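You operate a simulated robot arm through the tools that you are given. There is no shell and no other tool.

You run a simulated robot arm. Do the job below in one go: nothing can be reset, and whatever is moved stays where it is left.

Task
Uncover the DN25 and DN32 flanges and rub the rust off their faces with the brown pad.
Fine: covers laid on the board table; pad back where it lay; the third flange stays covered. What is to be rubbed or washed off counts as gone when no trace of it is left.

It is judged by the outcome, as a careful person would: the job done as asked, and still so three seconds after it is handed in. It fails if anything else is knocked over, pushed out of place, dropped, spilled or broken. A push-on lid holds only when it is set on centred and level and pressed home; a screw cap is set on level and turned clockwise until tight.

Robot
A 7-joint arm with a two-finger parallel gripper, fixed in place. Base frame: the origin is at the foot of the arm, x ahead of it, y to its left, z up. Readings come in m, rad, newtons and seconds.
With the tool pointing down near the work surface it reaches from about 0.38 to 0.9 m from the base axis. Its first joint turns from -2.496 to 2.496 rad. Payload 3 kg.
The TCP is the grasp point between the finger pads, 0.03 m short of the fingertips. In the tool frame z runs along the fingers and y along their closing line. Largest opening 0.094 m; finger width 0.028, thickness 0.01; the body of the gripper, 0.05 by 0.096 m, starts 0.055 m behind the TCP.
Orientation is told as [roll, pitch, yaw] about the base's x, y, z axes, in that order, counted from this pose: with the fingers straight down and closing along the base's y, the tool's x points along the base's -x, its y along +y and its z along -z.

Tools
- The arm moves only by the tool drive_tool. Its argument "series" is a list of rows, each a list of 7 numbers: the turn, a rotation vector about the tool's x, y, z in units of 6 degrees (1.0 is 6 degrees), then the shift along the tool's x, y, z in units of 30 mm (1.0 is 30 mm), then the closure, from 0 (fully open) to 1 (shut). In form: [[wx, wy, wz, dx, dy, dz, grip], ...]. A call has 1 to 20 rows; each row shifts and turns the commanded pose from where the row before left it, along the tool's axes as they then stand. A call with a number of a shift or a turn outside -1 to 1 is refused whole. Each row takes 0.2 s and may step no farther than 0.05 m and 0.15 rad from the row before; otherwise, or with a gripper value out of range, the whole call is refused. A pose out of reach is approached as far as the arm can. The call stops where the force on the tool passes 40 N (or 10 N more than at its start, if that is more) or the arm is blocked; 0.2 s more then pass. Each finger travels about 0.072 m/s and halts on what it meets, pressing with about 28 N; the grip force reading is that of the motor and also rises with nothing between the fingers. The clock runs only during rows and for 0.2 s after the last one: add rows that do not move to give the fingers time. The reply holds the time, the measured pose of the TCP, the force on the tool along the base axes, the opening and the grip force, in the units named above and with some noise, with the torque about the TCP (base axes, N m) and any sound that the robot's microphone picked up.
- Cameras (640 x 400 px; columns grow to the right, rows downward): "scene" is fixed at [0.4011, -0.6507, 1.6631]; the picture's right is [0.78, -0.63, 0.00], its down [-0.45, -0.55, -0.71] and it looks along [0.44, 0.55, -0.71] (base axes); focal length 339 px, centre (320, 200). "wrist" rides on the gripper at [0.076, 0.014, -0.102] in the tool frame; the picture's right is [-0.18, 0.98, 0.00], its down [-0.75, -0.14, -0.64] and it looks along [-0.63, -0.12, 0.77] (tool axes); focal length 243 px, centre (320, 200). There is no depth. A picture from a camera that has moved, and an enlarged one, comes with that camera's place and axes in the base frame and with its lens.
- snapshot(camera): a new picture of that camera. It takes no simulated time.
- enlarge(camera, box): a new picture of the part [left, top, right, bottom] of that camera's present view, enlarged. It takes no simulated time.
- finish_job(): hands the job in; it is judged then, once.

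Places have to be worked out from the pictures, the camera data and where the tool is seen. Open the gripper and draw the arm clear of the work before you hand the job in, unless the task says otherwise.

The tools are called after "Emit:" by a JSON object that holds its "api" and its "payload". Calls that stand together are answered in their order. drive_tool: Moves the arm, as the interface text tells. Its arguments: {"type":"object","properties":{"series":{"type":"array","items":{"type":"array","items":{"type":"number"}}}},"required":["series"]} The other tools are called the same way: snapshot (camera) takes a picture; enlarge (camera, box) takes an enlarged picture of a part of a camera's view; finish_job () hands the job in.

At the start:

```text
t: 0.0
position: [0.5697, 0.2374, 1.1907]
tcp_rot: [0.001, 0.0, 0.001]
wrist_force: [-0.3, -0.2, -0.1]
moment: [-0.02, -0.03, 0.01]
gripper_width: 0.0942
finger_force: 0.2
```

scene: 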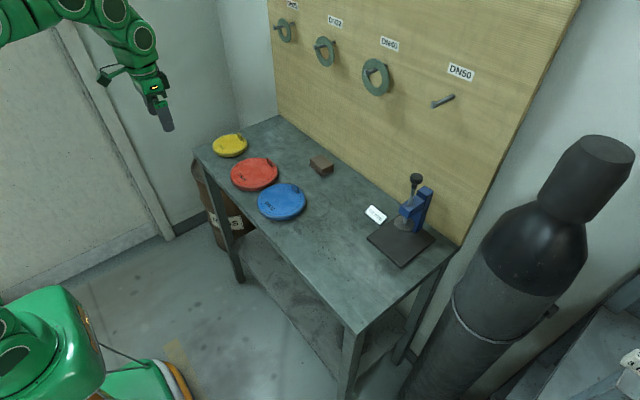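
wrist: 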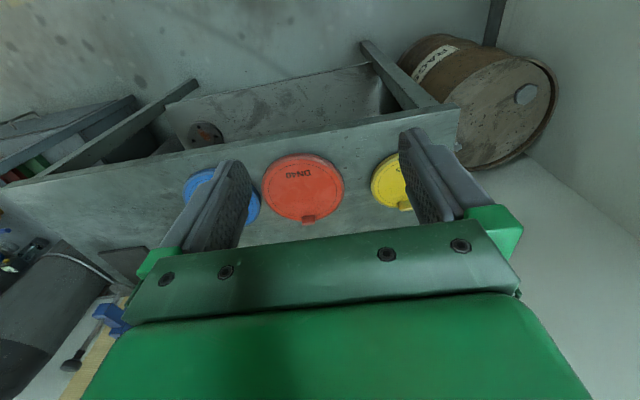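

I'll begin by looking closely at the table, the covers and the board.

Emit:
{"api": "enlarge", "payload": {"camera": "scene", "box": [180, 100, 340, 240]}}

Emit:
{"api": "enlarge", "payload": {"camera": "scene", "box": [250, 0, 500, 130]}}

Emit:
{"api": "enlarge", "payload": {"camera": "wrist", "box": [160, 120, 460, 260]}}

Emit:
{"api": "enlarge", "payload": {"camera": "scene", "box": [340, 160, 460, 280]}}

```text
2.86 times, centred on (260, 170) of scene
camera zoom: at [0.4011, -0.6507, 1.6631], right [0.78, -0.63, 0.0], down [-0.45, -0.55, -0.71], along [0.44, 0.55, -0.71], focal length 968 px, centre (491, 286)
```

zoom: 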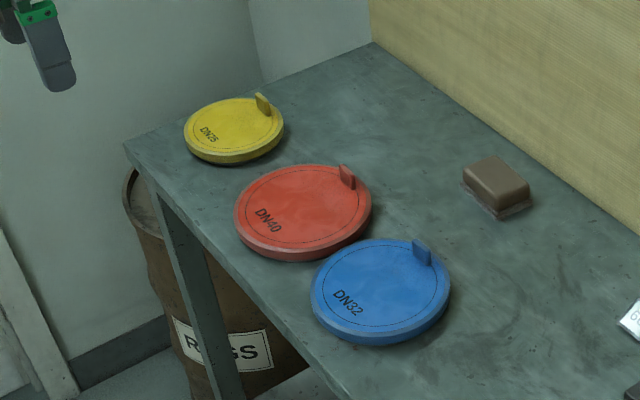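

```text
2.56 times, centred on (375, 65) of scene
camera zoom: at [0.4011, -0.6507, 1.6631], right [0.78, -0.63, 0.0], down [-0.45, -0.55, -0.71], along [0.44, 0.55, -0.71], focal length 868 px, centre (179, 546)
```

zoom: 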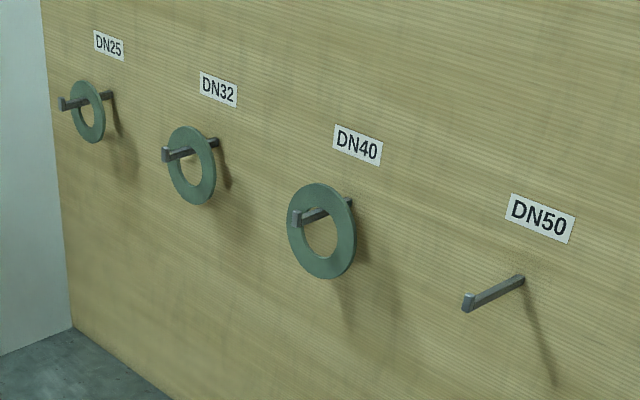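

```text
2.13 times, centred on (310, 190) of wrist
camera zoom: at [0.4953, 0.2512, 1.2927], right [0.18, 0.98, 0.0], down [0.75, -0.14, 0.64], along [0.63, -0.12, -0.77], focal length 518 px, centre (341, 221)
```

zoom: 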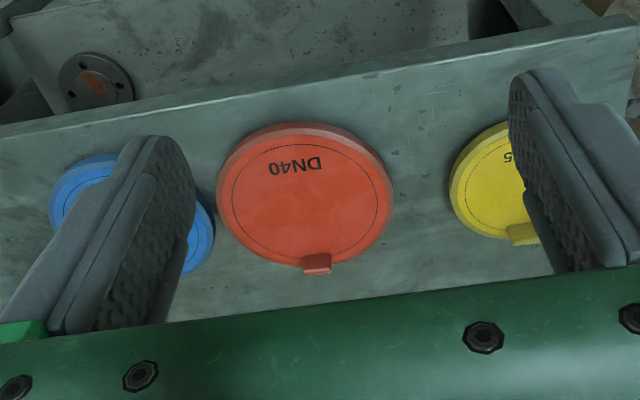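

```text
3.33 times, centred on (400, 220) of scene
camera zoom: at [0.4011, -0.6507, 1.6631], right [0.78, -0.63, 0.0], down [-0.45, -0.55, -0.71], along [0.44, 0.55, -0.71], focal length 1130 px, centre (53, 133)
```

zoom: 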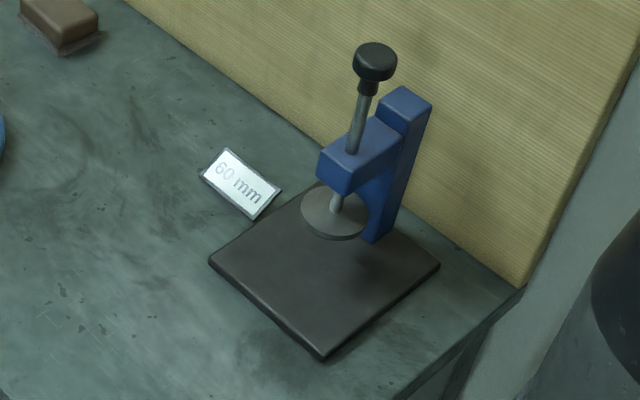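

The board table top is near z≈0.88; covers sit around x≈0.77 (yellow y≈0.37, red y≈0.165, blue y≈0.0). I move the open gripper above the blue cover for a closer look.

Emit:
{"api": "drive_tool", "payload": {"series": [[0, 0, 0, -0.2, -0.98, 0.3, 0], [0, 0, 0, -0.2, -0.98, 0.3, 0], [0, 0, 0, -0.2, -0.98, 0.3, 0], [0, 0, 0, -0.2, -0.98, 0.3, 0], [0, 0, 0, -0.2, -0.98, 0.3, 0], [0, 0, 0, -0.2, -0.98, 0.3, 0], [0, 0, 0, -0.2, -0.98, 0.3, 0], [0, 0, 0, -0.2, -0.98, 0.3, 0], [0, 0, 0, 0, 0, 0, 0], [0, 0, 0, 0, 0, 0, 0]]}}

Emit:
{"api": "snapshot", "payload": {"camera": "wrist"}}

Emit:
{"api": "snapshot", "payload": {"camera": "scene"}}

```text
t: 2.2
position: [0.6202, 0.0024, 1.1193]
tcp_rot: [0.002, -0.002, 0.0]
wrist_force: [-0.2, -0.9, 0.1]
moment: [-0.01, -0.02, -0.02]
gripper_width: 0.0941
finger_force: 0.0
```

```text
taken
camera wrist: at [0.5442, 0.0159, 1.2207], right [0.18, 0.98, 0.0], down [0.75, -0.14, 0.64], along [0.63, -0.12, -0.77], focal length 243 px, centre (320, 200)
```

wrist: 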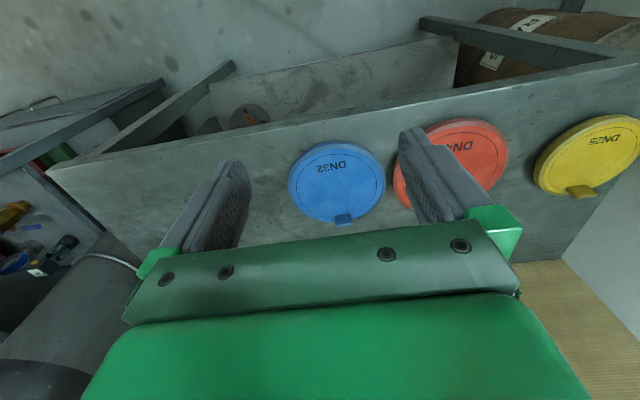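

```text
taken
```

scene: 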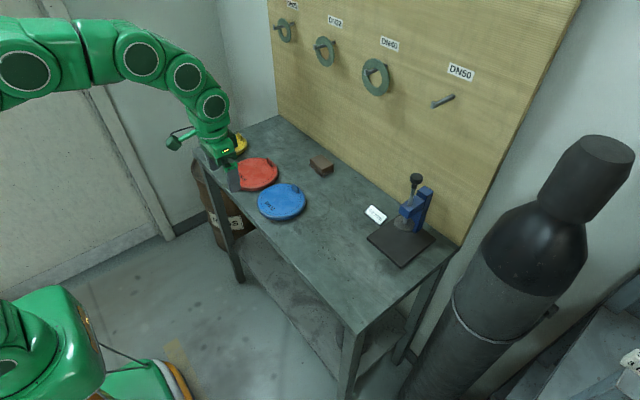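

Enlarging the wrist view to see the lug geometry and what's under the covers.

Emit:
{"api": "enlarge", "payload": {"camera": "wrist", "box": [260, 120, 420, 240]}}

Emit:
{"api": "enlarge", "payload": {"camera": "wrist", "box": [500, 90, 640, 220]}}

Emit:
{"api": "enlarge", "payload": {"camera": "wrist", "box": [0, 60, 300, 260]}}

Emit:
{"api": "enlarge", "payload": {"camera": "scene", "box": [240, 140, 350, 230]}}

```text
3.33 times, centred on (340, 180) of wrist
camera zoom: at [0.5442, 0.0159, 1.2207], right [0.18, 0.98, 0.0], down [0.75, -0.14, 0.64], along [0.63, -0.12, -0.77], focal length 809 px, centre (253, 267)
```

zoom: 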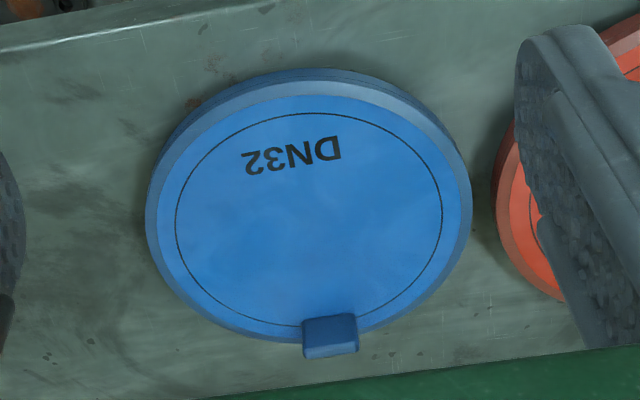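

```text
3.08 times, centred on (570, 155) of wrist
camera zoom: at [0.5442, 0.0159, 1.2207], right [0.18, 0.98, 0.0], down [0.75, -0.14, 0.64], along [0.63, -0.12, -0.77], focal length 746 px, centre (-449, 338)
```

zoom: 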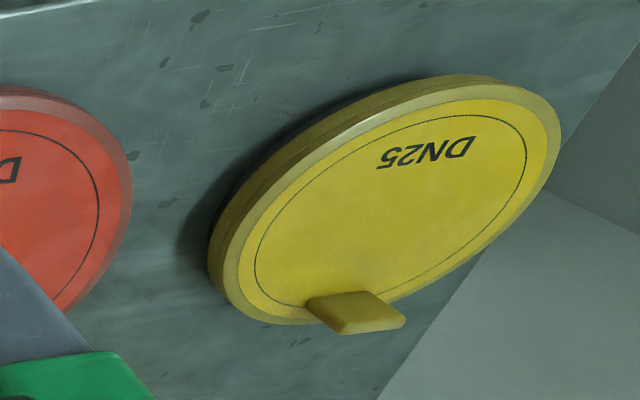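

```text
2.00 times, centred on (150, 160) of wrist
camera zoom: at [0.5442, 0.0159, 1.2207], right [0.18, 0.98, 0.0], down [0.75, -0.14, 0.64], along [0.63, -0.12, -0.77], focal length 485 px, centre (660, 280)
```

zoom: 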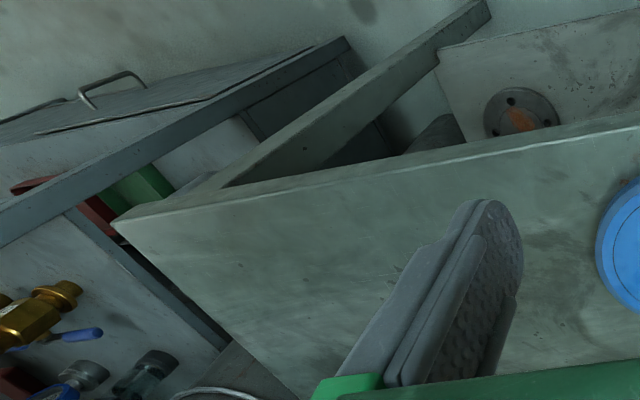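

```text
4.44 times, centred on (295, 185) of scene
camera zoom: at [0.4011, -0.6507, 1.6631], right [0.78, -0.63, 0.0], down [-0.45, -0.55, -0.71], along [0.44, 0.55, -0.71], focal length 1506 px, centre (431, 267)
```

zoom: 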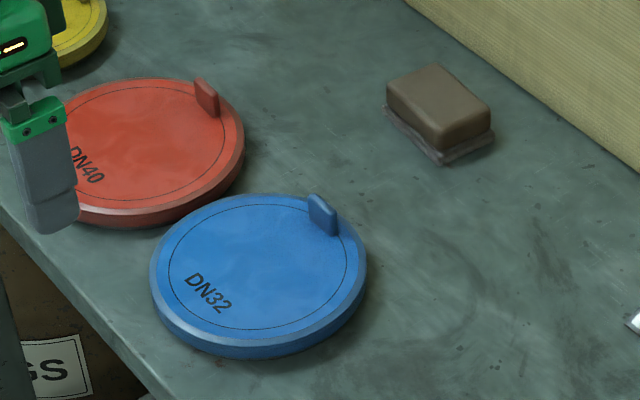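

The lugs stand at the far (+x) rim, thin in x and wide in y, so I'll pinch them along x. I turn the tool 90° about vertical while staying high.

Emit:
{"api": "drive_tool", "payload": {"series": [[0, 0, 1, 0, 0, 0, 0], [0, 0, 1, 0, 0, 0, 0], [0, 0, 1, 0, 0, 0, 0], [0, 0, 1, 0, 0, 0, 0], [0, 0, 1, 0, 0, 0, 0], [0, 0, 1, 0, 0, 0, 0], [0, 0, 1, 0, 0, 0, 0], [0, 0, 1, 0, 0, 0, 0], [0, 0, 1, 0, 0, 0, 0], [0, 0, 1, 0, 0, 0, 0], [0, 0, 1, 0, 0, 0, 0], [0, 0, 1, 0, 0, 0, 0], [0, 0, 1, 0, 0, 0, 0], [0, 0, 1, 0, 0, 0, 0], [0, 0, 1, 0, 0, 0, 0], [0, 0, 0, 0, 0, 0, 0]]}}

Emit:
{"api": "snapshot", "payload": {"camera": "wrist"}}

```text
t: 5.6
position: [0.6187, 0.0016, 1.119]
tcp_rot: [-0.001, 0.001, -1.572]
wrist_force: [0.0, 0.4, -0.4]
moment: [0.03, 0.03, 0.0]
gripper_width: 0.0938
finger_force: 0.1
```

```text
taken
camera wrist: at [0.6339, 0.0779, 1.2205], right [0.98, -0.19, 0.0], down [-0.14, -0.75, 0.64], along [-0.12, -0.63, -0.77], focal length 243 px, centre (320, 200)
```

wrist: 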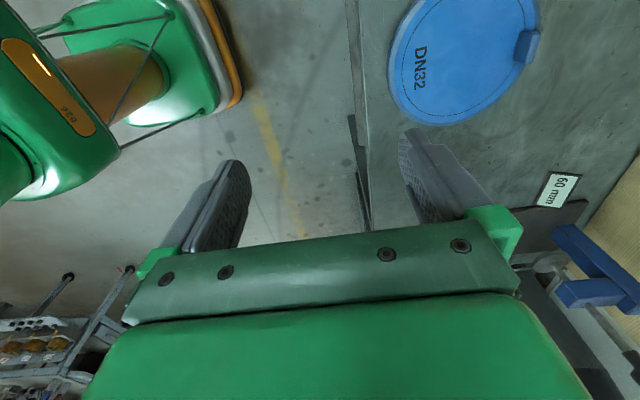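

Now I slide over the blue lug (estimated at x≈0.833, y≈0.007) staying about 6 cm above it with the fingertips.

Emit:
{"api": "drive_tool", "payload": {"series": [[0, 0, 0, 0.02, 0.89, 0.41, 0], [0, 0, 0, 0.02, 0.89, 0.41, 0], [0, 0, 0, 0.02, 0.89, 0.41, 0], [0, 0, 0, 0.02, 0.89, 0.41, 0], [0, 0, 0, 0.02, 0.89, 0.41, 0], [0, 0, 0, 0.02, 0.89, 0.41, 0], [0, 0, 0, 0.02, 0.89, 0.41, 0], [0, 0, 0, 0.02, 0.89, 0.41, 0], [0, 0, 0, 0, 0, 0, 0], [0, 0, 0, 0, 0, 0, 0]]}}

Emit:
{"api": "snapshot", "payload": {"camera": "wrist"}}

Emit:
{"api": "enlarge", "payload": {"camera": "scene", "box": [240, 120, 360, 230]}}

```text
t: 7.8
position: [0.8316, 0.0066, 1.02]
tcp_rot: [-0.001, 0.003, -1.572]
wrist_force: [0.5, -0.2, -0.1]
moment: [0.01, -0.01, 0.01]
gripper_width: 0.094
finger_force: 0.0
```

```text
taken
camera wrist: at [0.848, 0.0834, 1.1231], right [0.98, -0.18, 0.0], down [-0.14, -0.75, 0.64], along [-0.12, -0.63, -0.77], focal length 243 px, centre (320, 200)
```

wrist: 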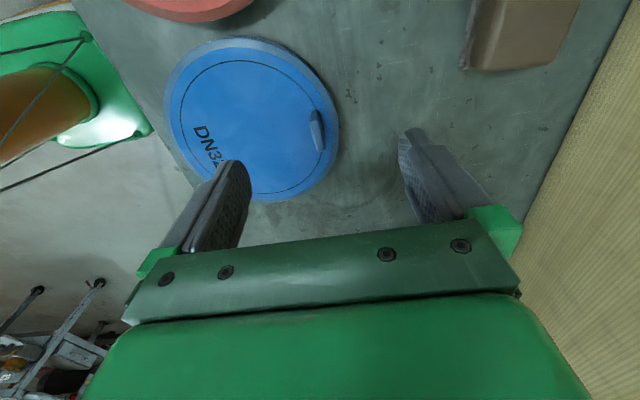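

```text
3.64 times, centred on (300, 175) of scene
camera zoom: at [0.4011, -0.6507, 1.6631], right [0.78, -0.63, 0.0], down [-0.45, -0.55, -0.71], along [0.44, 0.55, -0.71], focal length 1232 px, centre (393, 291)
```

zoom: 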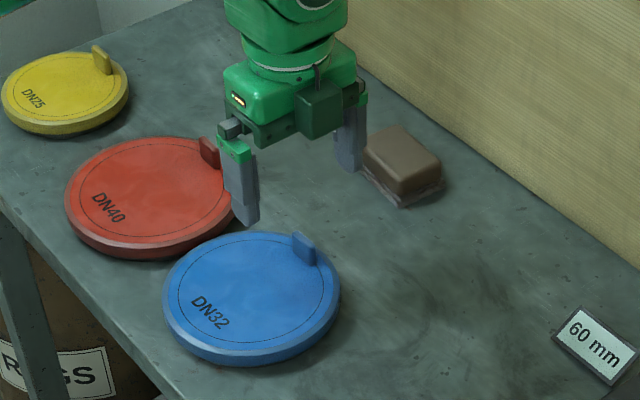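

Zooming into the wrist view to place the lug precisely.

Emit:
{"api": "enlarge", "payload": {"camera": "wrist", "box": [270, 90, 370, 170]}}

Emit:
{"api": "enlarge", "payload": {"camera": "wrist", "box": [420, 0, 620, 120]}}

```text
5.00 times, centred on (320, 130) of wrist
camera zoom: at [0.848, 0.0834, 1.1231], right [0.98, -0.18, 0.0], down [-0.14, -0.75, 0.64], along [-0.12, -0.63, -0.77], focal length 1213 px, centre (320, 550)
```

zoom: 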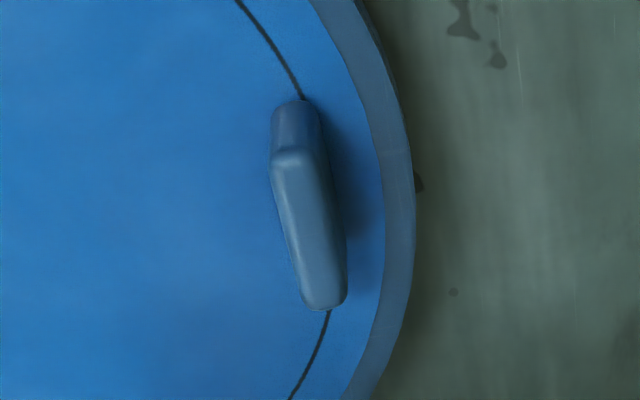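

```text
3.20 times, centred on (520, 60) of wrist
camera zoom: at [0.848, 0.0834, 1.1231], right [0.98, -0.18, 0.0], down [-0.14, -0.75, 0.64], along [-0.12, -0.63, -0.77], focal length 776 px, centre (-320, 648)
```

zoom: 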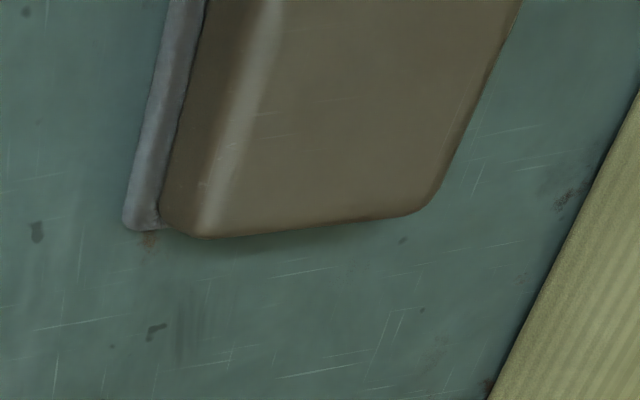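

The blue lug top is about (0.831, 0.004, 0.938), ~18 mm tall and aligned with y. I descend so the tips straddle it by ~8 mm with the fingers partly closed, then look.

Emit:
{"api": "drive_tool", "payload": {"series": [[0, 0, 0, 0, 0, 0, 0.4], [0, 0, 0, 0, 0, 0.5, 0.4], [0, 0, 0, 0, 0, 0.5, 0.4], [0, 0, 0, 0, 0, 0.5, 0.4], [0, 0, 0, 0, 0, 0.45, 0.4], [0, 0, 0, 0, 0, 0, 0.4]]}}

Emit:
{"api": "enlarge", "payload": {"camera": "wrist", "box": [240, 100, 440, 240]}}

Emit:
{"api": "enlarge", "payload": {"camera": "scene", "box": [260, 140, 350, 220]}}

```text
t: 9.2
position: [0.8323, 0.0072, 0.9612]
tcp_rot: [0.0, 0.003, -1.57]
wrist_force: [0.0, -0.1, -0.2]
moment: [0.0, 0.0, -0.01]
gripper_width: 0.0566
finger_force: 0.1
```

```text
2.86 times, centred on (340, 170) of wrist
camera zoom: at [0.8477, 0.0827, 1.064], right [0.98, -0.18, 0.0], down [-0.14, -0.75, 0.64], along [-0.12, -0.63, -0.77], focal length 693 px, centre (263, 286)
```

zoom: 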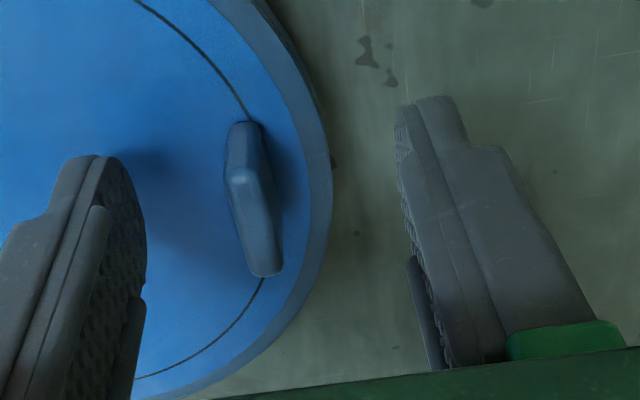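

```text
5.00 times, centred on (305, 180) of scene
camera zoom: at [0.4011, -0.6507, 1.6631], right [0.78, -0.63, 0.0], down [-0.45, -0.55, -0.71], along [0.44, 0.55, -0.71], focal length 1694 px, centre (395, 300)
```

zoom: 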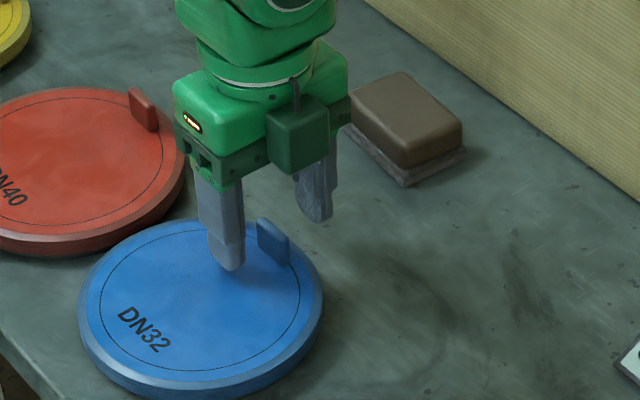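

The lug sits between the fingers; TCP should shift ~5 mm toward −y. I nudge there, lower 3 mm, and check the force reading for contact with the cover top.

Emit:
{"api": "drive_tool", "payload": {"series": [[0, 0, 0, -0.17, 0, 0, 0.4], [0, 0, 0, 0, -0.03, 0.1, 0.4], [0, 0, 0, 0, 0, 0, 0.4]]}}

Emit:
{"api": "enlarge", "payload": {"camera": "wrist", "box": [240, 100, 440, 240]}}

Emit:
{"api": "enlarge", "payload": {"camera": "scene", "box": [280, 155, 340, 205]}}

```text
t: 10.0
position: [0.8317, 0.0011, 0.9592]
tcp_rot: [0.001, 0.002, -1.571]
wrist_force: [0.3, -0.8, -0.3]
moment: [0.0, 0.02, -0.06]
gripper_width: 0.0563
finger_force: 0.1
```

```text
2.86 times, centred on (340, 170) of wrist
camera zoom: at [0.8469, 0.0774, 1.0612], right [0.98, -0.18, 0.0], down [-0.14, -0.75, 0.64], along [-0.12, -0.63, -0.77], focal length 693 px, centre (263, 286)
```

zoom: 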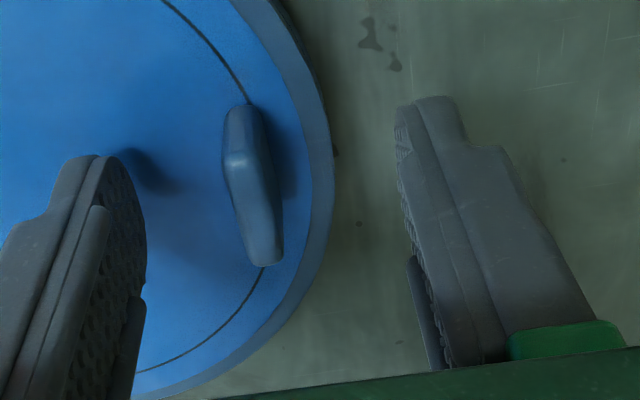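

```text
8.00 times, centred on (310, 180) of scene
camera zoom: at [0.4011, -0.6507, 1.6631], right [0.78, -0.63, 0.0], down [-0.45, -0.55, -0.71], along [0.44, 0.55, -0.71], focal length 2711 px, centre (400, 360)
```

zoom: 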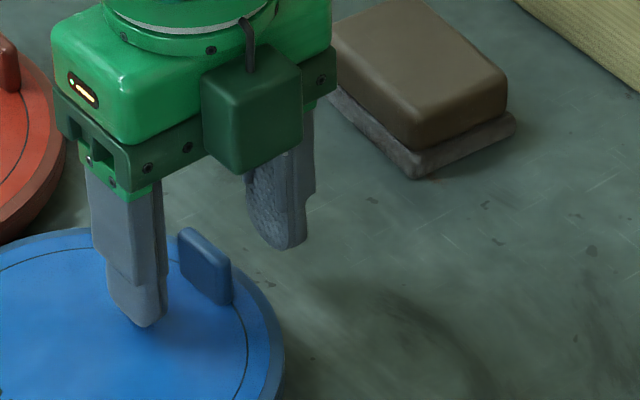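

Tips overlap the lug by roughly 14 mm with no contact on the cover. I close the fingers on the lug.

Emit:
{"api": "drive_tool", "payload": {"series": [[0, 0, 0, 0, 0, 0, 0.7], [0, 0, 0, 0, 0, 0, 0.9], [0, 0, 0, 0, 0, 0, 1], [0, 0, 0, 0, 0, 0, 1], [0, 0, 0, 0, 0, 0, 1]]}}

Emit:
{"api": "enlarge", "payload": {"camera": "wrist", "box": [240, 100, 440, 240]}}

Emit:
{"api": "enlarge", "payload": {"camera": "scene", "box": [260, 155, 340, 225]}}

```text
t: 11.2
position: [0.8315, 0.0013, 0.9576]
tcp_rot: [0.001, 0.001, -1.571]
wrist_force: [-4.1, -2.6, 0.2]
moment: [-0.06, 0.13, 0.08]
gripper_width: 0.0071
finger_force: 27.8
heard: snap
```

```text
2.86 times, centred on (340, 170) of wrist
camera zoom: at [0.8468, 0.0772, 1.0611], right [0.98, -0.18, 0.0], down [-0.14, -0.75, 0.64], along [-0.12, -0.63, -0.77], focal length 693 px, centre (263, 286)
```

zoom: 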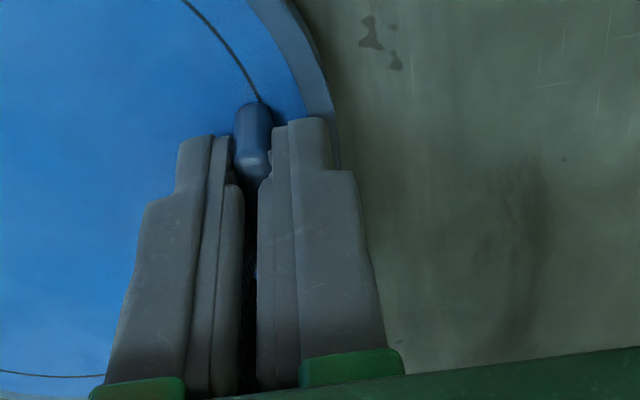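

```text
5.71 times, centred on (300, 190) of scene
camera zoom: at [0.4011, -0.6507, 1.6631], right [0.78, -0.63, 0.0], down [-0.45, -0.55, -0.71], along [0.44, 0.55, -0.71], focal length 1937 px, centre (434, 257)
```

zoom: 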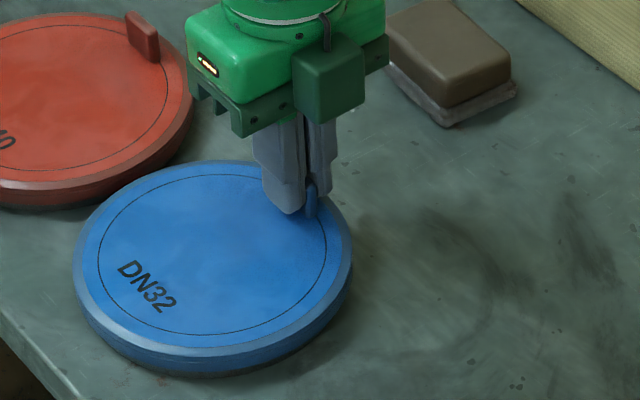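

Gripped at 7 mm width; a snap was heard (the lid likely popped loose). I lift slowly by 15 mm and check.

Emit:
{"api": "drive_tool", "payload": {"series": [[0, 0, 0, 0, 0, -0.1, 1], [0, 0, 0, 0, 0, -0.1, 1], [0, 0, 0, 0, 0, -0.15, 1], [0, 0, 0, 0, 0, -0.15, 1], [0, 0, 0, 0, 0, 0, 1]]}}

Emit:
{"api": "enlarge", "payload": {"camera": "scene", "box": [240, 140, 350, 230]}}

Emit:
{"api": "snapshot", "payload": {"camera": "wrist"}}

```text
t: 12.4
position: [0.8313, 0.001, 0.975]
tcp_rot: [0.001, 0.002, -1.57]
wrist_force: [-0.2, 0.8, -1.0]
moment: [-0.03, -0.04, 0.01]
gripper_width: 0.007
finger_force: 28.2
```

```text
4.44 times, centred on (295, 185) of scene
camera zoom: at [0.4011, -0.6507, 1.6631], right [0.78, -0.63, 0.0], down [-0.45, -0.55, -0.71], along [0.44, 0.55, -0.71], focal length 1506 px, centre (431, 267)
```

zoom: 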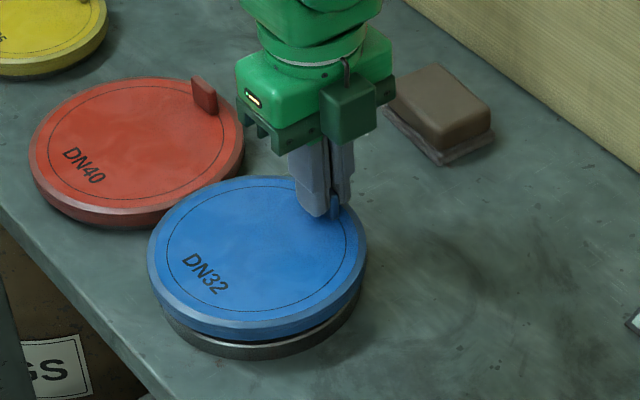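

```text
taken
camera wrist: at [0.8468, 0.0773, 1.0764], right [0.98, -0.18, 0.0], down [-0.14, -0.75, 0.64], along [-0.12, -0.63, -0.77], focal length 243 px, centre (320, 200)
```

wrist: 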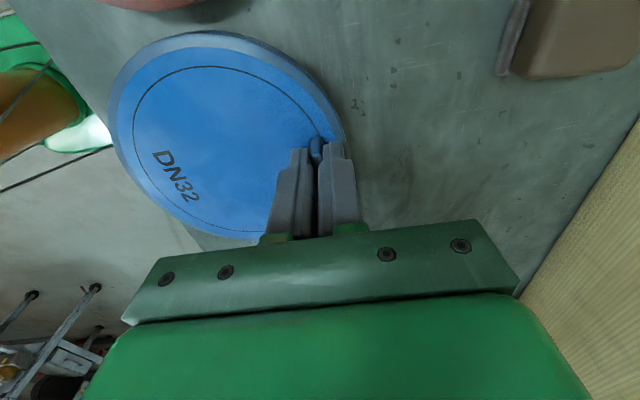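

The cover came off level, showing the steel flange beneath. I lift another ~5 cm and carry it toward −y over the free table area.

Emit:
{"api": "drive_tool", "payload": {"series": [[0, 0, 0, 0, 0, -0.4, 1], [0, 0, 0, 0, 0, -0.5, 1], [0, 0, 0, 0, 0, -0.5, 1], [0, 0, 0, 0, 0, -0.3, 1], [0, 0, 0, -0.3, 0, 0, 1], [0, 0, 0, -0.5, 0, 0, 1], [0, 0, 0, -0.5, 0, 0, 1], [0, 0, 0, -0.5, 0, 0, 1], [0, 0, 0, -0.6, 0, 0, 1], [0, 0, 0, -0.6, 0, 0, 1], [0, 0, 0, -0.6, 0, 0, 1], [0, 0, 0, -0.6, 0, 0, 1], [0, 0, 0, -0.6, 0, 0, 1], [0, 0, 0, -0.5, 0, 0, 1], [0, 0, 0, -0.4, 0, 0, 1], [0, 0, 0, -0.3, 0, 0, 1], [0, 0, 0, 0, 0, 0, 1], [0, 0, 0, 0, 0, 0, 1]]}}

Emit:
{"api": "snapshot", "payload": {"camera": "scene"}}

Emit:
{"api": "snapshot", "payload": {"camera": "wrist"}}

```text
t: 16.2
position: [0.8297, -0.1772, 1.0243]
tcp_rot: [0.002, 0.004, -1.57]
wrist_force: [-0.3, -0.3, -0.1]
moment: [0.01, -0.03, -0.01]
gripper_width: 0.0072
finger_force: 28.4
```

```text
taken
```

scene: 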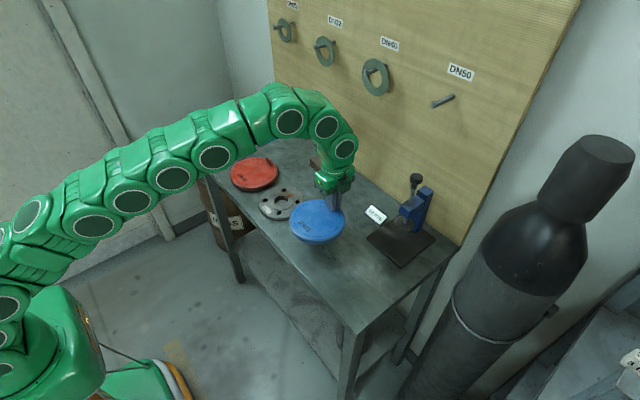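

```text
taken
camera wrist: at [0.8458, -0.1019, 1.127], right [0.98, -0.18, 0.0], down [-0.14, -0.75, 0.64], along [-0.12, -0.63, -0.77], focal length 243 px, centre (320, 200)
```

wrist: 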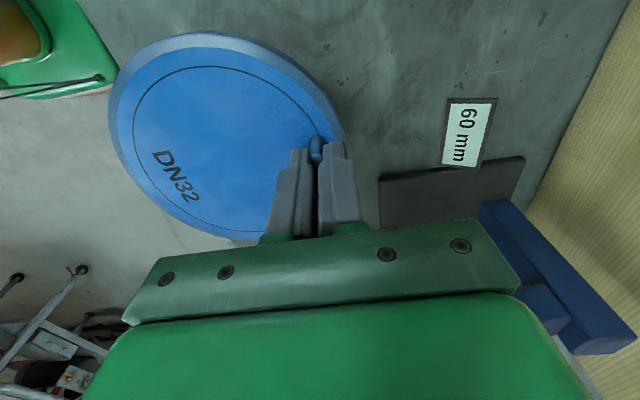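

The cover hangs over a free spot at y≈−0.18. I lower it toward the table.

Emit:
{"api": "drive_tool", "payload": {"series": [[0, 0, 0, 0, 0, 0.5, 1], [0, 0, 0, 0, 0, 0.6, 1], [0, 0, 0, 0, 0, 0.6, 1], [0, 0, 0, 0, 0, 0.4, 1], [0, 0, 0, 0, 0, 0.2, 1], [0, 0, 0, 0, 0, 0, 1]]}}

Emit:
{"api": "enlarge", "payload": {"camera": "scene", "box": [230, 150, 390, 270]}}

```text
t: 17.6
position: [0.8314, -0.1794, 0.9555]
tcp_rot: [0.002, 0.002, -1.571]
wrist_force: [0.0, 0.1, -1.1]
moment: [-0.04, -0.01, 0.0]
gripper_width: 0.007
finger_force: 28.1
```

```text
3.33 times, centred on (310, 210) of scene
camera zoom: at [0.4011, -0.6507, 1.6631], right [0.78, -0.63, 0.0], down [-0.45, -0.55, -0.71], along [0.44, 0.55, -0.71], focal length 1130 px, centre (353, 167)
```

zoom: 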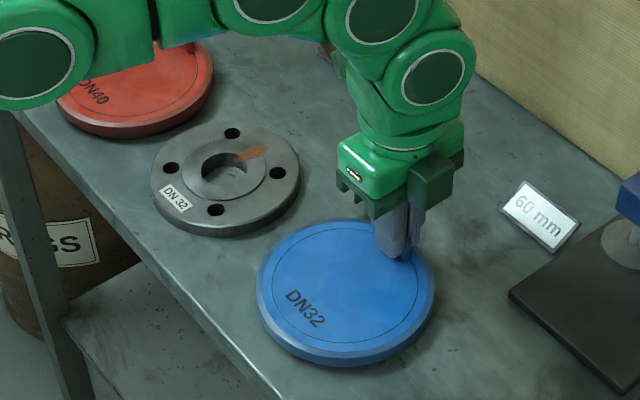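

The DN32 flange shows a rust patch near the bore. I keep lowering in small steps until the cover touches the table.

Emit:
{"api": "drive_tool", "payload": {"series": [[0, 0, 0, 0, 0, 0.1, 1], [0, 0, 0, 0, 0, 0.1, 1], [0, 0, 0, 0, 0, 0, 1]]}}

```text
t: 18.4
position: [0.8312, -0.1776, 0.9496]
tcp_rot: [0.0, 0.002, -1.572]
wrist_force: [0.5, -0.1, -1.3]
moment: [0.01, 0.01, -0.01]
gripper_width: 0.0071
finger_force: 27.7
```

Emit:
{"api": "enlarge", "payload": {"camera": "scene", "box": [280, 180, 360, 250]}}

Emit:
{"api": "drive_tool", "payload": {"series": [[0, 0, 0, 0, 0, 0.1, 1], [0, 0, 0, 0, 0, 0, 1]]}}

```text
5.71 times, centred on (320, 215) of scene
camera zoom: at [0.4011, -0.6507, 1.6631], right [0.78, -0.63, 0.0], down [-0.45, -0.55, -0.71], along [0.44, 0.55, -0.71], focal length 1937 px, centre (320, 114)
```

zoom: 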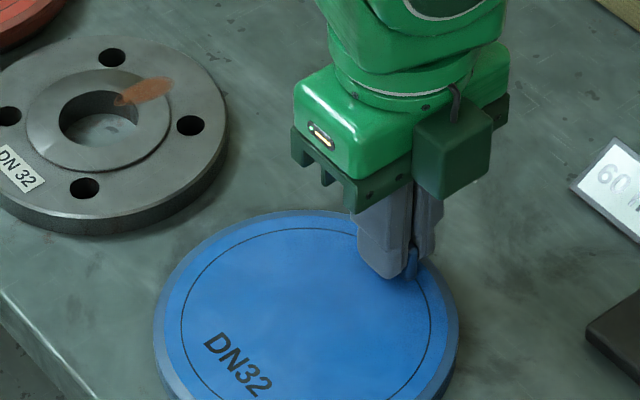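

```text
t: 19.0
position: [0.8313, -0.1779, 0.9488]
tcp_rot: [0.004, 0.002, -1.572]
wrist_force: [-4.5, -0.5, 28.3]
moment: [0.13, 0.2, 0.05]
gripper_width: 0.0072
finger_force: 28.6
```

Firm contact with the table (28 N) at TCP z≈0.949. I relieve the press by 2 mm and open the fingers.

Emit:
{"api": "drive_tool", "payload": {"series": [[0, 0, 0, 0, 0, -0.07, 1], [0, 0, 0, 0, 0, 0, 0.8], [0, 0, 0, 0, 0, 0, 0.6], [0, 0, 0, 0, 0, 0, 0.4], [0, 0, 0, 0, 0, 0, 0.4], [0, 0, 0, 0, 0, -0.3, 0.4], [0, 0, 0, 0, 0, -0.7, 0.4], [0, 0, 0, 0, 0, -1, 0.4], [0, 0, 0, 0, 0, -1, 0.2], [0, 0, 0, 0, 0, 0, 0]]}}

Emit:
{"api": "snapshot", "payload": {"camera": "scene"}}

Emit:
{"api": "snapshot", "payload": {"camera": "wrist"}}

```text
t: 21.2
position: [0.83, -0.1781, 1.039]
tcp_rot: [-0.001, 0.002, -1.57]
wrist_force: [-1.3, 0.4, -0.7]
moment: [-0.02, 0.03, 0.02]
gripper_width: 0.0938
finger_force: 0.1
```

```text
taken
```

scene: 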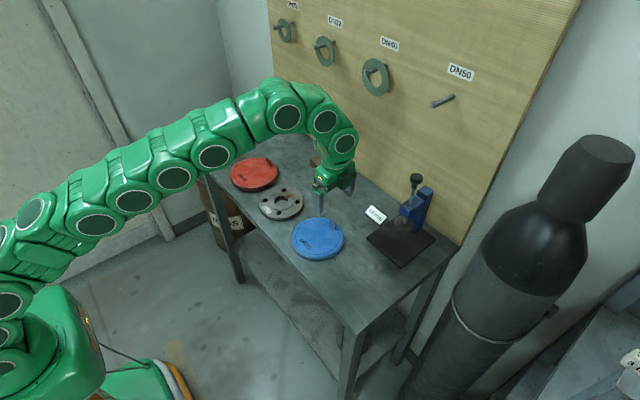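

```text
taken
camera wrist: at [0.8458, -0.1017, 1.141], right [0.98, -0.18, 0.0], down [-0.14, -0.75, 0.64], along [-0.12, -0.63, -0.77], focal length 243 px, centre (320, 200)
```

wrist: 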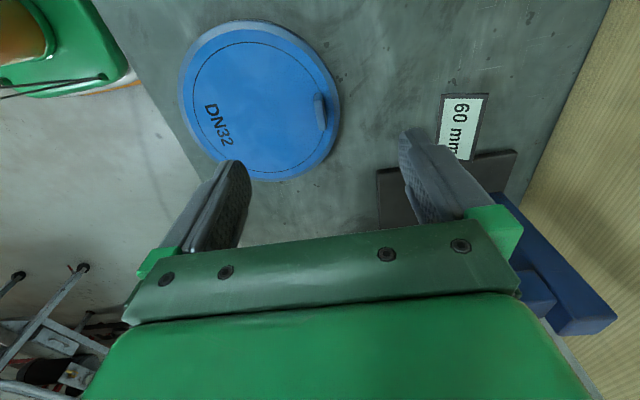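

Blue cover lies flat at its spot. Next I travel high over to the yellow DN25 cover (lug near x≈0.845, y≈0.378).

Emit:
{"api": "drive_tool", "payload": {"series": [[0, 0, 0, 0, 0, -0.5, 0], [0, 0, 0, 0.5, 0, -0.3, 0], [0, 0, 0, 1, 0, 0, 0], [0, 0, 0, 1, 0, 0, 0], [0, 0, 0, 1, 0, 0, 0], [0, 0, 0, 1, 0, 0, 0], [0, 0, 0, 1, 0, 0, 0], [0, 0, 0, 1, 0, 0, 0], [0, 0, 0, 1, 0, 0, 0], [0, 0, 0, 1, 0, 0, 0], [0, 0, 0, 1, 0, 0, 0], [0, 0, 0, 1, 0, 0, 0], [0, 0, 0, 1, 0, 0, 0], [0, 0, 0, 1, 0, 0, 0], [0, 0, 0, 1, 0, 0, 0], [0, 0, 0, 1, 0, 0, 0], [0, 0, 0, 1, 0, 0, 0], [0, 0, 0, 1, 0, 0, 0], [0, 0, 0, 0.8, 0, 0, 0], [0, 0, 0, 0, 0, 0, 0]]}}

Emit:
{"api": "snapshot", "payload": {"camera": "scene"}}

Emit:
{"api": "snapshot", "payload": {"camera": "wrist"}}

```text
t: 25.4
position: [0.8089, 0.3225, 1.0418]
tcp_rot: [0.001, 0.002, -1.57]
wrist_force: [0.7, 0.3, -0.2]
moment: [0.0, 0.01, -0.01]
gripper_width: 0.0941
finger_force: 0.1
out of reach, approached as far as the arm can: row 16, 17, 18, 19
```

```text
taken
```

scene: 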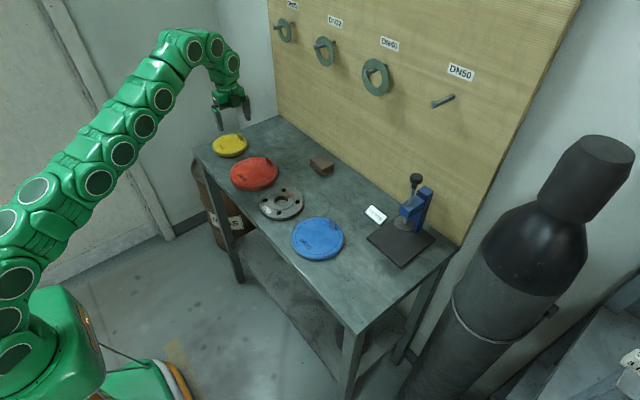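

```text
taken
camera wrist: at [0.8241, 0.3992, 1.1442], right [0.98, -0.18, 0.0], down [-0.14, -0.75, 0.64], along [-0.12, -0.63, -0.77], focal length 243 px, centre (320, 200)
```

wrist: 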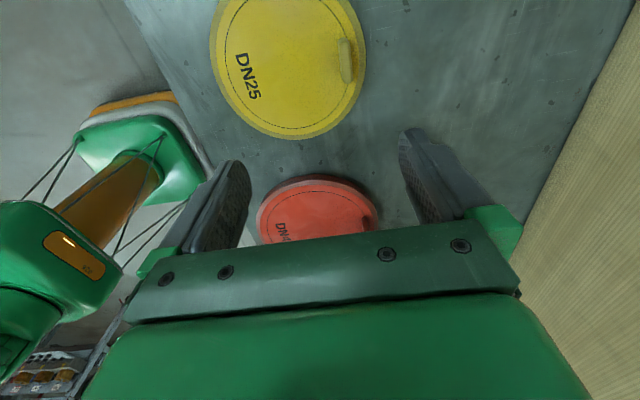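

At this height the reach ends at r≈0.87; the yellow lug is about (0.837, 0.361), r≈0.91. I lower a bit to see whether reach grows nearer the table.

Emit:
{"api": "drive_tool", "payload": {"series": [[0, 0, 0, 0, 0, 0.5, 0], [0, 0, 0, 0, 0, 0.5, 0], [0, 0, 0, 0, 0, 0.5, 0], [0, 0, 0, 0, 0, 0, 0], [0, 0, 0, 0, 0, 0, 0]]}}

```text
t: 26.6
position: [0.808, 0.3232, 0.9974]
tcp_rot: [0.002, 0.002, -1.571]
wrist_force: [0.5, -0.1, 0.5]
moment: [0.06, 0.01, 0.05]
gripper_width: 0.0939
finger_force: 0.0
```

The commanded pose restarts from where it actually was. I try moving outward at this lower height.

Emit:
{"api": "drive_tool", "payload": {"series": [[0, 0, 0, 0.4, 0.3, 0, 0], [0, 0, 0, 0.4, 0.3, 0, 0], [0, 0, 0, 0.4, 0.3, 0, 0], [0, 0, 0, 0, 0, 0, 0]]}}

Emit:
{"api": "snapshot", "payload": {"camera": "wrist"}}

Emit:
{"api": "enlarge", "payload": {"camera": "scene", "box": [190, 80, 290, 180]}}

```text
t: 27.6
position: [0.8218, 0.341, 0.9963]
tcp_rot: [0.001, 0.0, -1.571]
wrist_force: [0.3, 0.5, 0.1]
moment: [-0.01, -0.03, 0.02]
gripper_width: 0.094
finger_force: 0.1
out of reach, approached as far as the arm can: row 2, 3
```

```text
taken
camera wrist: at [0.8366, 0.4166, 1.0988], right [0.98, -0.18, 0.0], down [-0.14, -0.75, 0.64], along [-0.12, -0.63, -0.77], focal length 243 px, centre (320, 200)
```

wrist: 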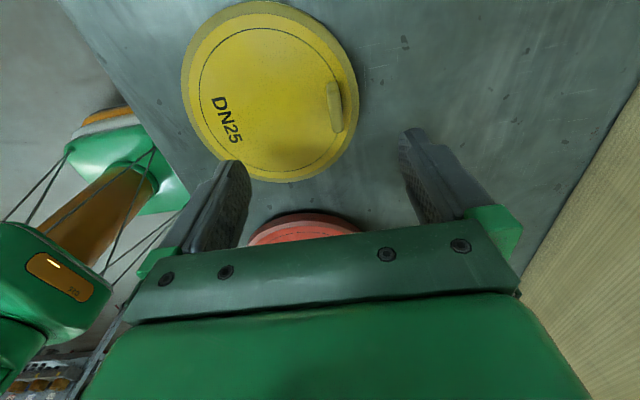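

```text
4.00 times, centred on (240, 130) of scene
camera zoom: at [0.4011, -0.6507, 1.6631], right [0.78, -0.63, 0.0], down [-0.45, -0.55, -0.71], along [0.44, 0.55, -0.71], focal length 1356 px, centre (640, 480)
```

zoom: 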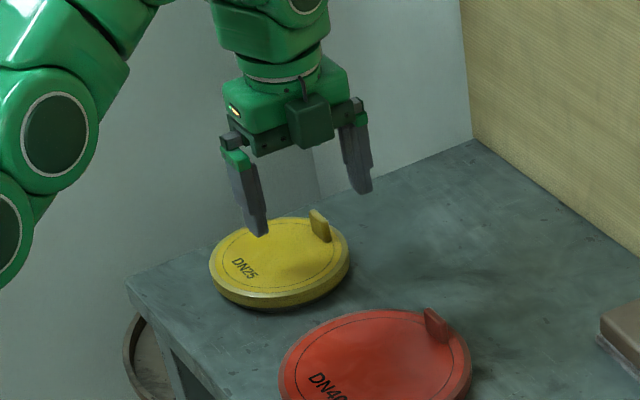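

Reach grows as I descend (r≈0.89 here). I tilt the fingertips 12° toward +y (keeping the closing line along x) to gain reach, then move over the yellow lug at ~(0.836, 0.361).

Emit:
{"api": "drive_tool", "payload": {"series": [[0, 1, 0, 0, 0, 0, 0], [0, 1, 0, 0, 0, 0, 0], [0, 0, 0, 0.24, 0.23, 0.24, 0], [0, 0, 0, 0.24, 0.24, 0.24, 0], [0, 0, 0, 0, 0, 0, 0.4], [0, 0, 0, 0, 0, 0, 0.4]]}}

Emit:
{"api": "snapshot", "payload": {"camera": "wrist"}}

Emit:
{"api": "enlarge", "payload": {"camera": "scene", "box": [190, 90, 270, 170]}}

```text
t: 29.0
position: [0.8339, 0.3581, 0.9846]
tcp_rot: [0.002, 0.212, -1.571]
wrist_force: [0.0, -0.5, -0.7]
moment: [-0.04, 0.02, 0.02]
gripper_width: 0.056
finger_force: 0.0
```

```text
taken
camera wrist: at [0.8504, 0.4113, 1.1008], right [0.98, -0.18, -0.04], down [-0.14, -0.87, 0.47], along [-0.12, -0.46, -0.88], focal length 243 px, centre (320, 200)
```

wrist: 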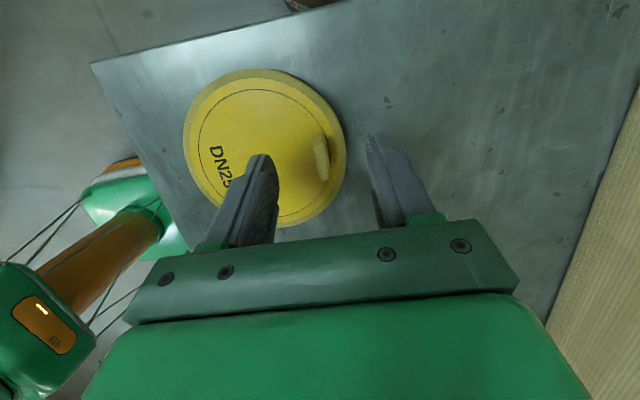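

```text
5.00 times, centred on (230, 130) of scene
camera zoom: at [0.4011, -0.6507, 1.6631], right [0.78, -0.63, 0.0], down [-0.45, -0.55, -0.71], along [0.44, 0.55, -0.71], focal length 1694 px, centre (770, 550)
```

zoom: 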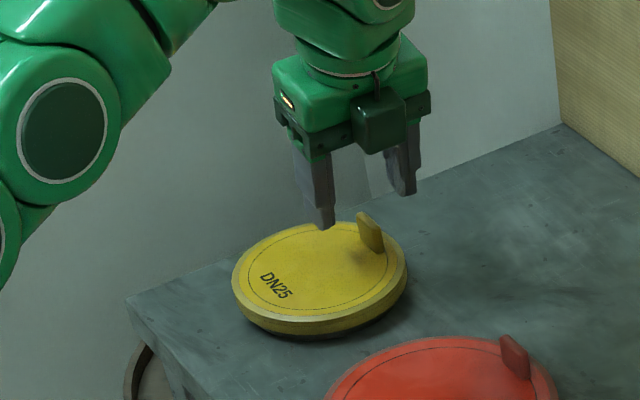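

Reached with the tilt. Zooming in to verify lug alignment before descending.

Emit:
{"api": "enlarge", "payload": {"camera": "wrist", "box": [240, 100, 400, 220]}}

```text
3.33 times, centred on (320, 160) of wrist
camera zoom: at [0.8504, 0.4113, 1.1008], right [0.98, -0.18, -0.04], down [-0.14, -0.87, 0.47], along [-0.12, -0.46, -0.88], focal length 809 px, centre (320, 333)
```

zoom: 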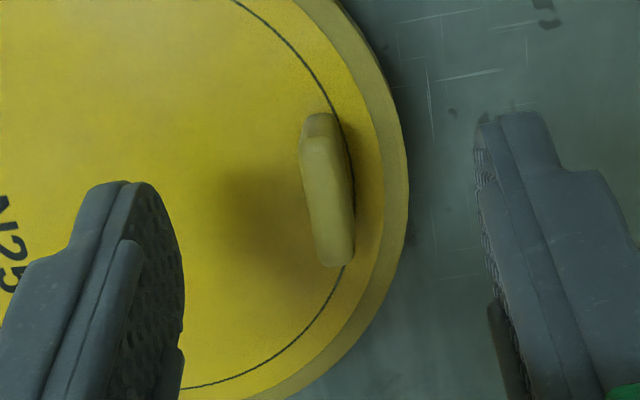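

The yellow lug is at (0.836, 0.358), nicely between the fingers. I descend ~24 mm straight down and check.

Emit:
{"api": "drive_tool", "payload": {"series": [[0, 0, 0, -0.09, 0.06, 0.25, 0.4], [0, 0, 0, -0.09, 0, 0.25, 0.4], [0, 0, 0, -0.08, 0, 0.25, 0.4], [0, 0, 0, 0, 0, 0, 0.4]]}}

Emit:
{"api": "enlarge", "payload": {"camera": "wrist", "box": [240, 100, 400, 220]}}

Emit:
{"api": "enlarge", "payload": {"camera": "scene", "box": [210, 110, 270, 170]}}

```text
t: 30.0
position: [0.8368, 0.3549, 0.9606]
tcp_rot: [-0.001, 0.212, -1.572]
wrist_force: [0.7, -0.9, -0.7]
moment: [-0.03, 0.02, -0.01]
gripper_width: 0.0563
finger_force: 0.1
```

```text
3.33 times, centred on (320, 160) of wrist
camera zoom: at [0.8515, 0.408, 1.0764], right [0.98, -0.18, -0.04], down [-0.14, -0.87, 0.47], along [-0.12, -0.46, -0.88], focal length 809 px, centre (320, 333)
```

zoom: 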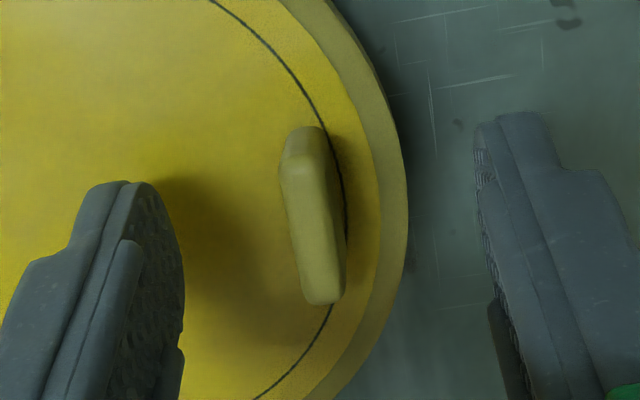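

```text
6.67 times, centred on (240, 140) of scene
camera zoom: at [0.4011, -0.6507, 1.6631], right [0.78, -0.63, 0.0], down [-0.45, -0.55, -0.71], along [0.44, 0.55, -0.71], focal length 2259 px, centre (853, 600)
```

zoom: 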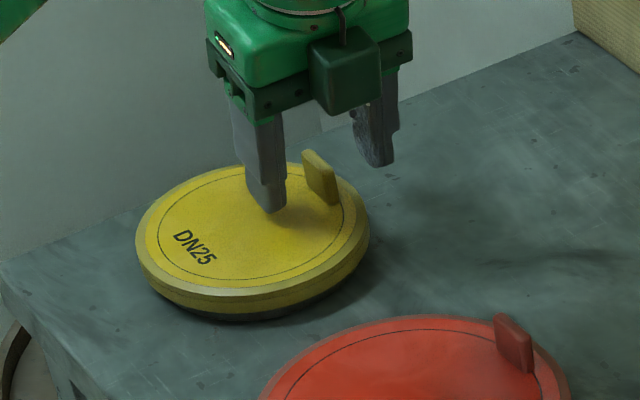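

Zooming further to judge tip height relative to the lug base.

Emit:
{"api": "enlarge", "payload": {"camera": "scene", "box": [230, 125, 260, 145]}}

Emit:
{"api": "enlarge", "payload": {"camera": "wrist", "box": [250, 120, 350, 200]}}

```text
16.00 times, centred on (245, 135) of scene
camera zoom: at [0.4011, -0.6507, 1.6631], right [0.78, -0.63, 0.0], down [-0.45, -0.55, -0.71], along [0.44, 0.55, -0.71], focal length 5422 px, centre (1520, 1240)
```

zoom: 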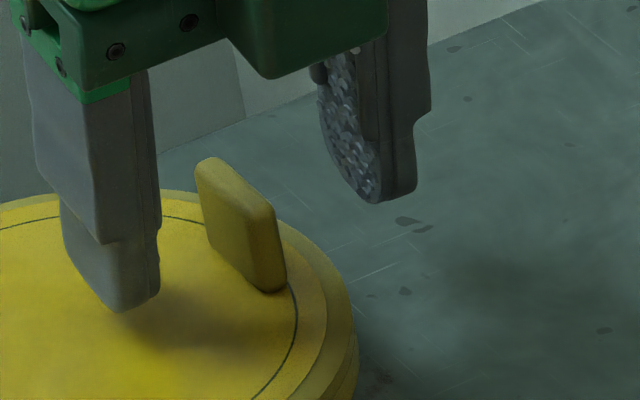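

```text
5.00 times, centred on (300, 160) of wrist
camera zoom: at [0.8515, 0.408, 1.0764], right [0.98, -0.18, -0.04], down [-0.14, -0.87, 0.47], along [-0.12, -0.46, -0.88], focal length 1213 px, centre (420, 400)
```

zoom: 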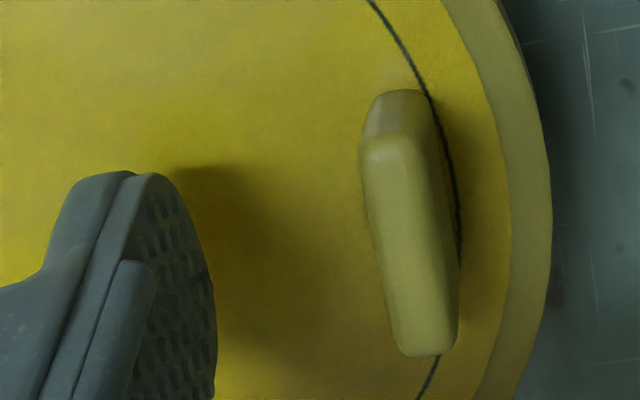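

The tips are still ~11 mm above the cover top. I go down 6 mm more and then close on the lug.

Emit:
{"api": "drive_tool", "payload": {"series": [[0, 0, 0, -0.02, 0, 0.1, 0.4], [0, 0, 0, -0.02, 0, 0.1, 0.4], [0, 0, 0, 0, 0, 0, 0.4]]}}

```text
t: 30.8
position: [0.837, 0.3555, 0.9552]
tcp_rot: [0.002, 0.212, -1.572]
wrist_force: [-0.9, -0.7, 6.1]
moment: [-0.12, 0.2, 0.04]
gripper_width: 0.0568
finger_force: 0.5
```

A light 6 N touch shows the fingertip on the cover top (~z 0.923). I back off 2 mm and close.

Emit:
{"api": "drive_tool", "payload": {"series": [[0, 0, 0, 0.01, 0, -0.08, 0.4], [0, 0, 0, 0, 0, 0, 0.6], [0, 0, 0, 0, 0, 0, 0.8], [0, 0, 0, 0, 0, 0, 1], [0, 0, 0, 0, 0, 0, 1], [0, 0, 0, 0, 0, 0, 1]]}}

Emit:
{"api": "enlarge", "payload": {"camera": "wrist", "box": [240, 100, 400, 220]}}

Emit:
{"api": "enlarge", "payload": {"camera": "scene", "box": [210, 110, 270, 170]}}

```text
t: 32.2
position: [0.8358, 0.3551, 0.9587]
tcp_rot: [-0.001, 0.212, -1.571]
wrist_force: [-0.1, 0.5, 0.6]
moment: [0.0, 0.1, -0.05]
gripper_width: 0.0069
finger_force: 28.0
heard: snap
```

```text
3.33 times, centred on (320, 160) of wrist
camera zoom: at [0.8516, 0.4083, 1.0736], right [0.98, -0.18, -0.04], down [-0.14, -0.87, 0.47], along [-0.12, -0.46, -0.88], focal length 809 px, centre (320, 333)
```

zoom: 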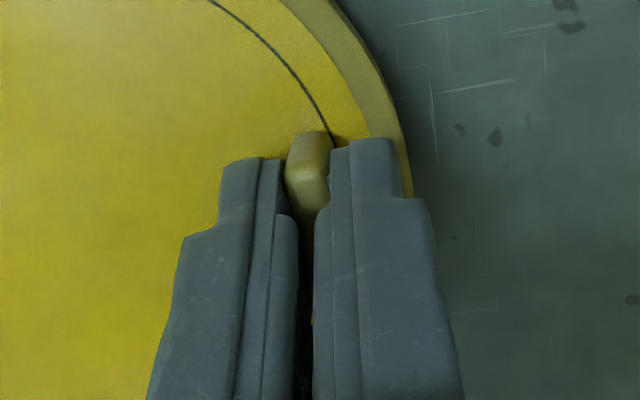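

```text
6.67 times, centred on (240, 140) of scene
camera zoom: at [0.4011, -0.6507, 1.6631], right [0.78, -0.63, 0.0], down [-0.45, -0.55, -0.71], along [0.44, 0.55, -0.71], focal length 2259 px, centre (853, 600)
```

zoom: 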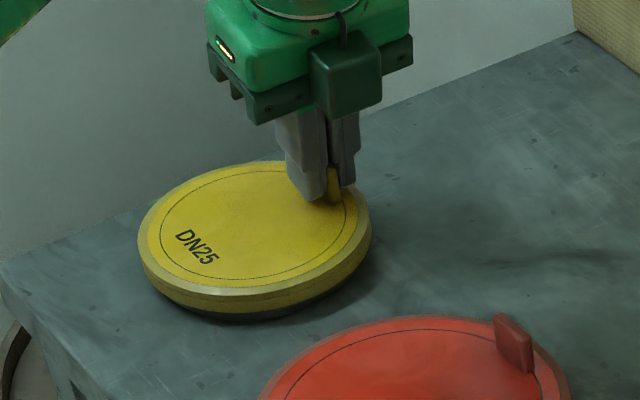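

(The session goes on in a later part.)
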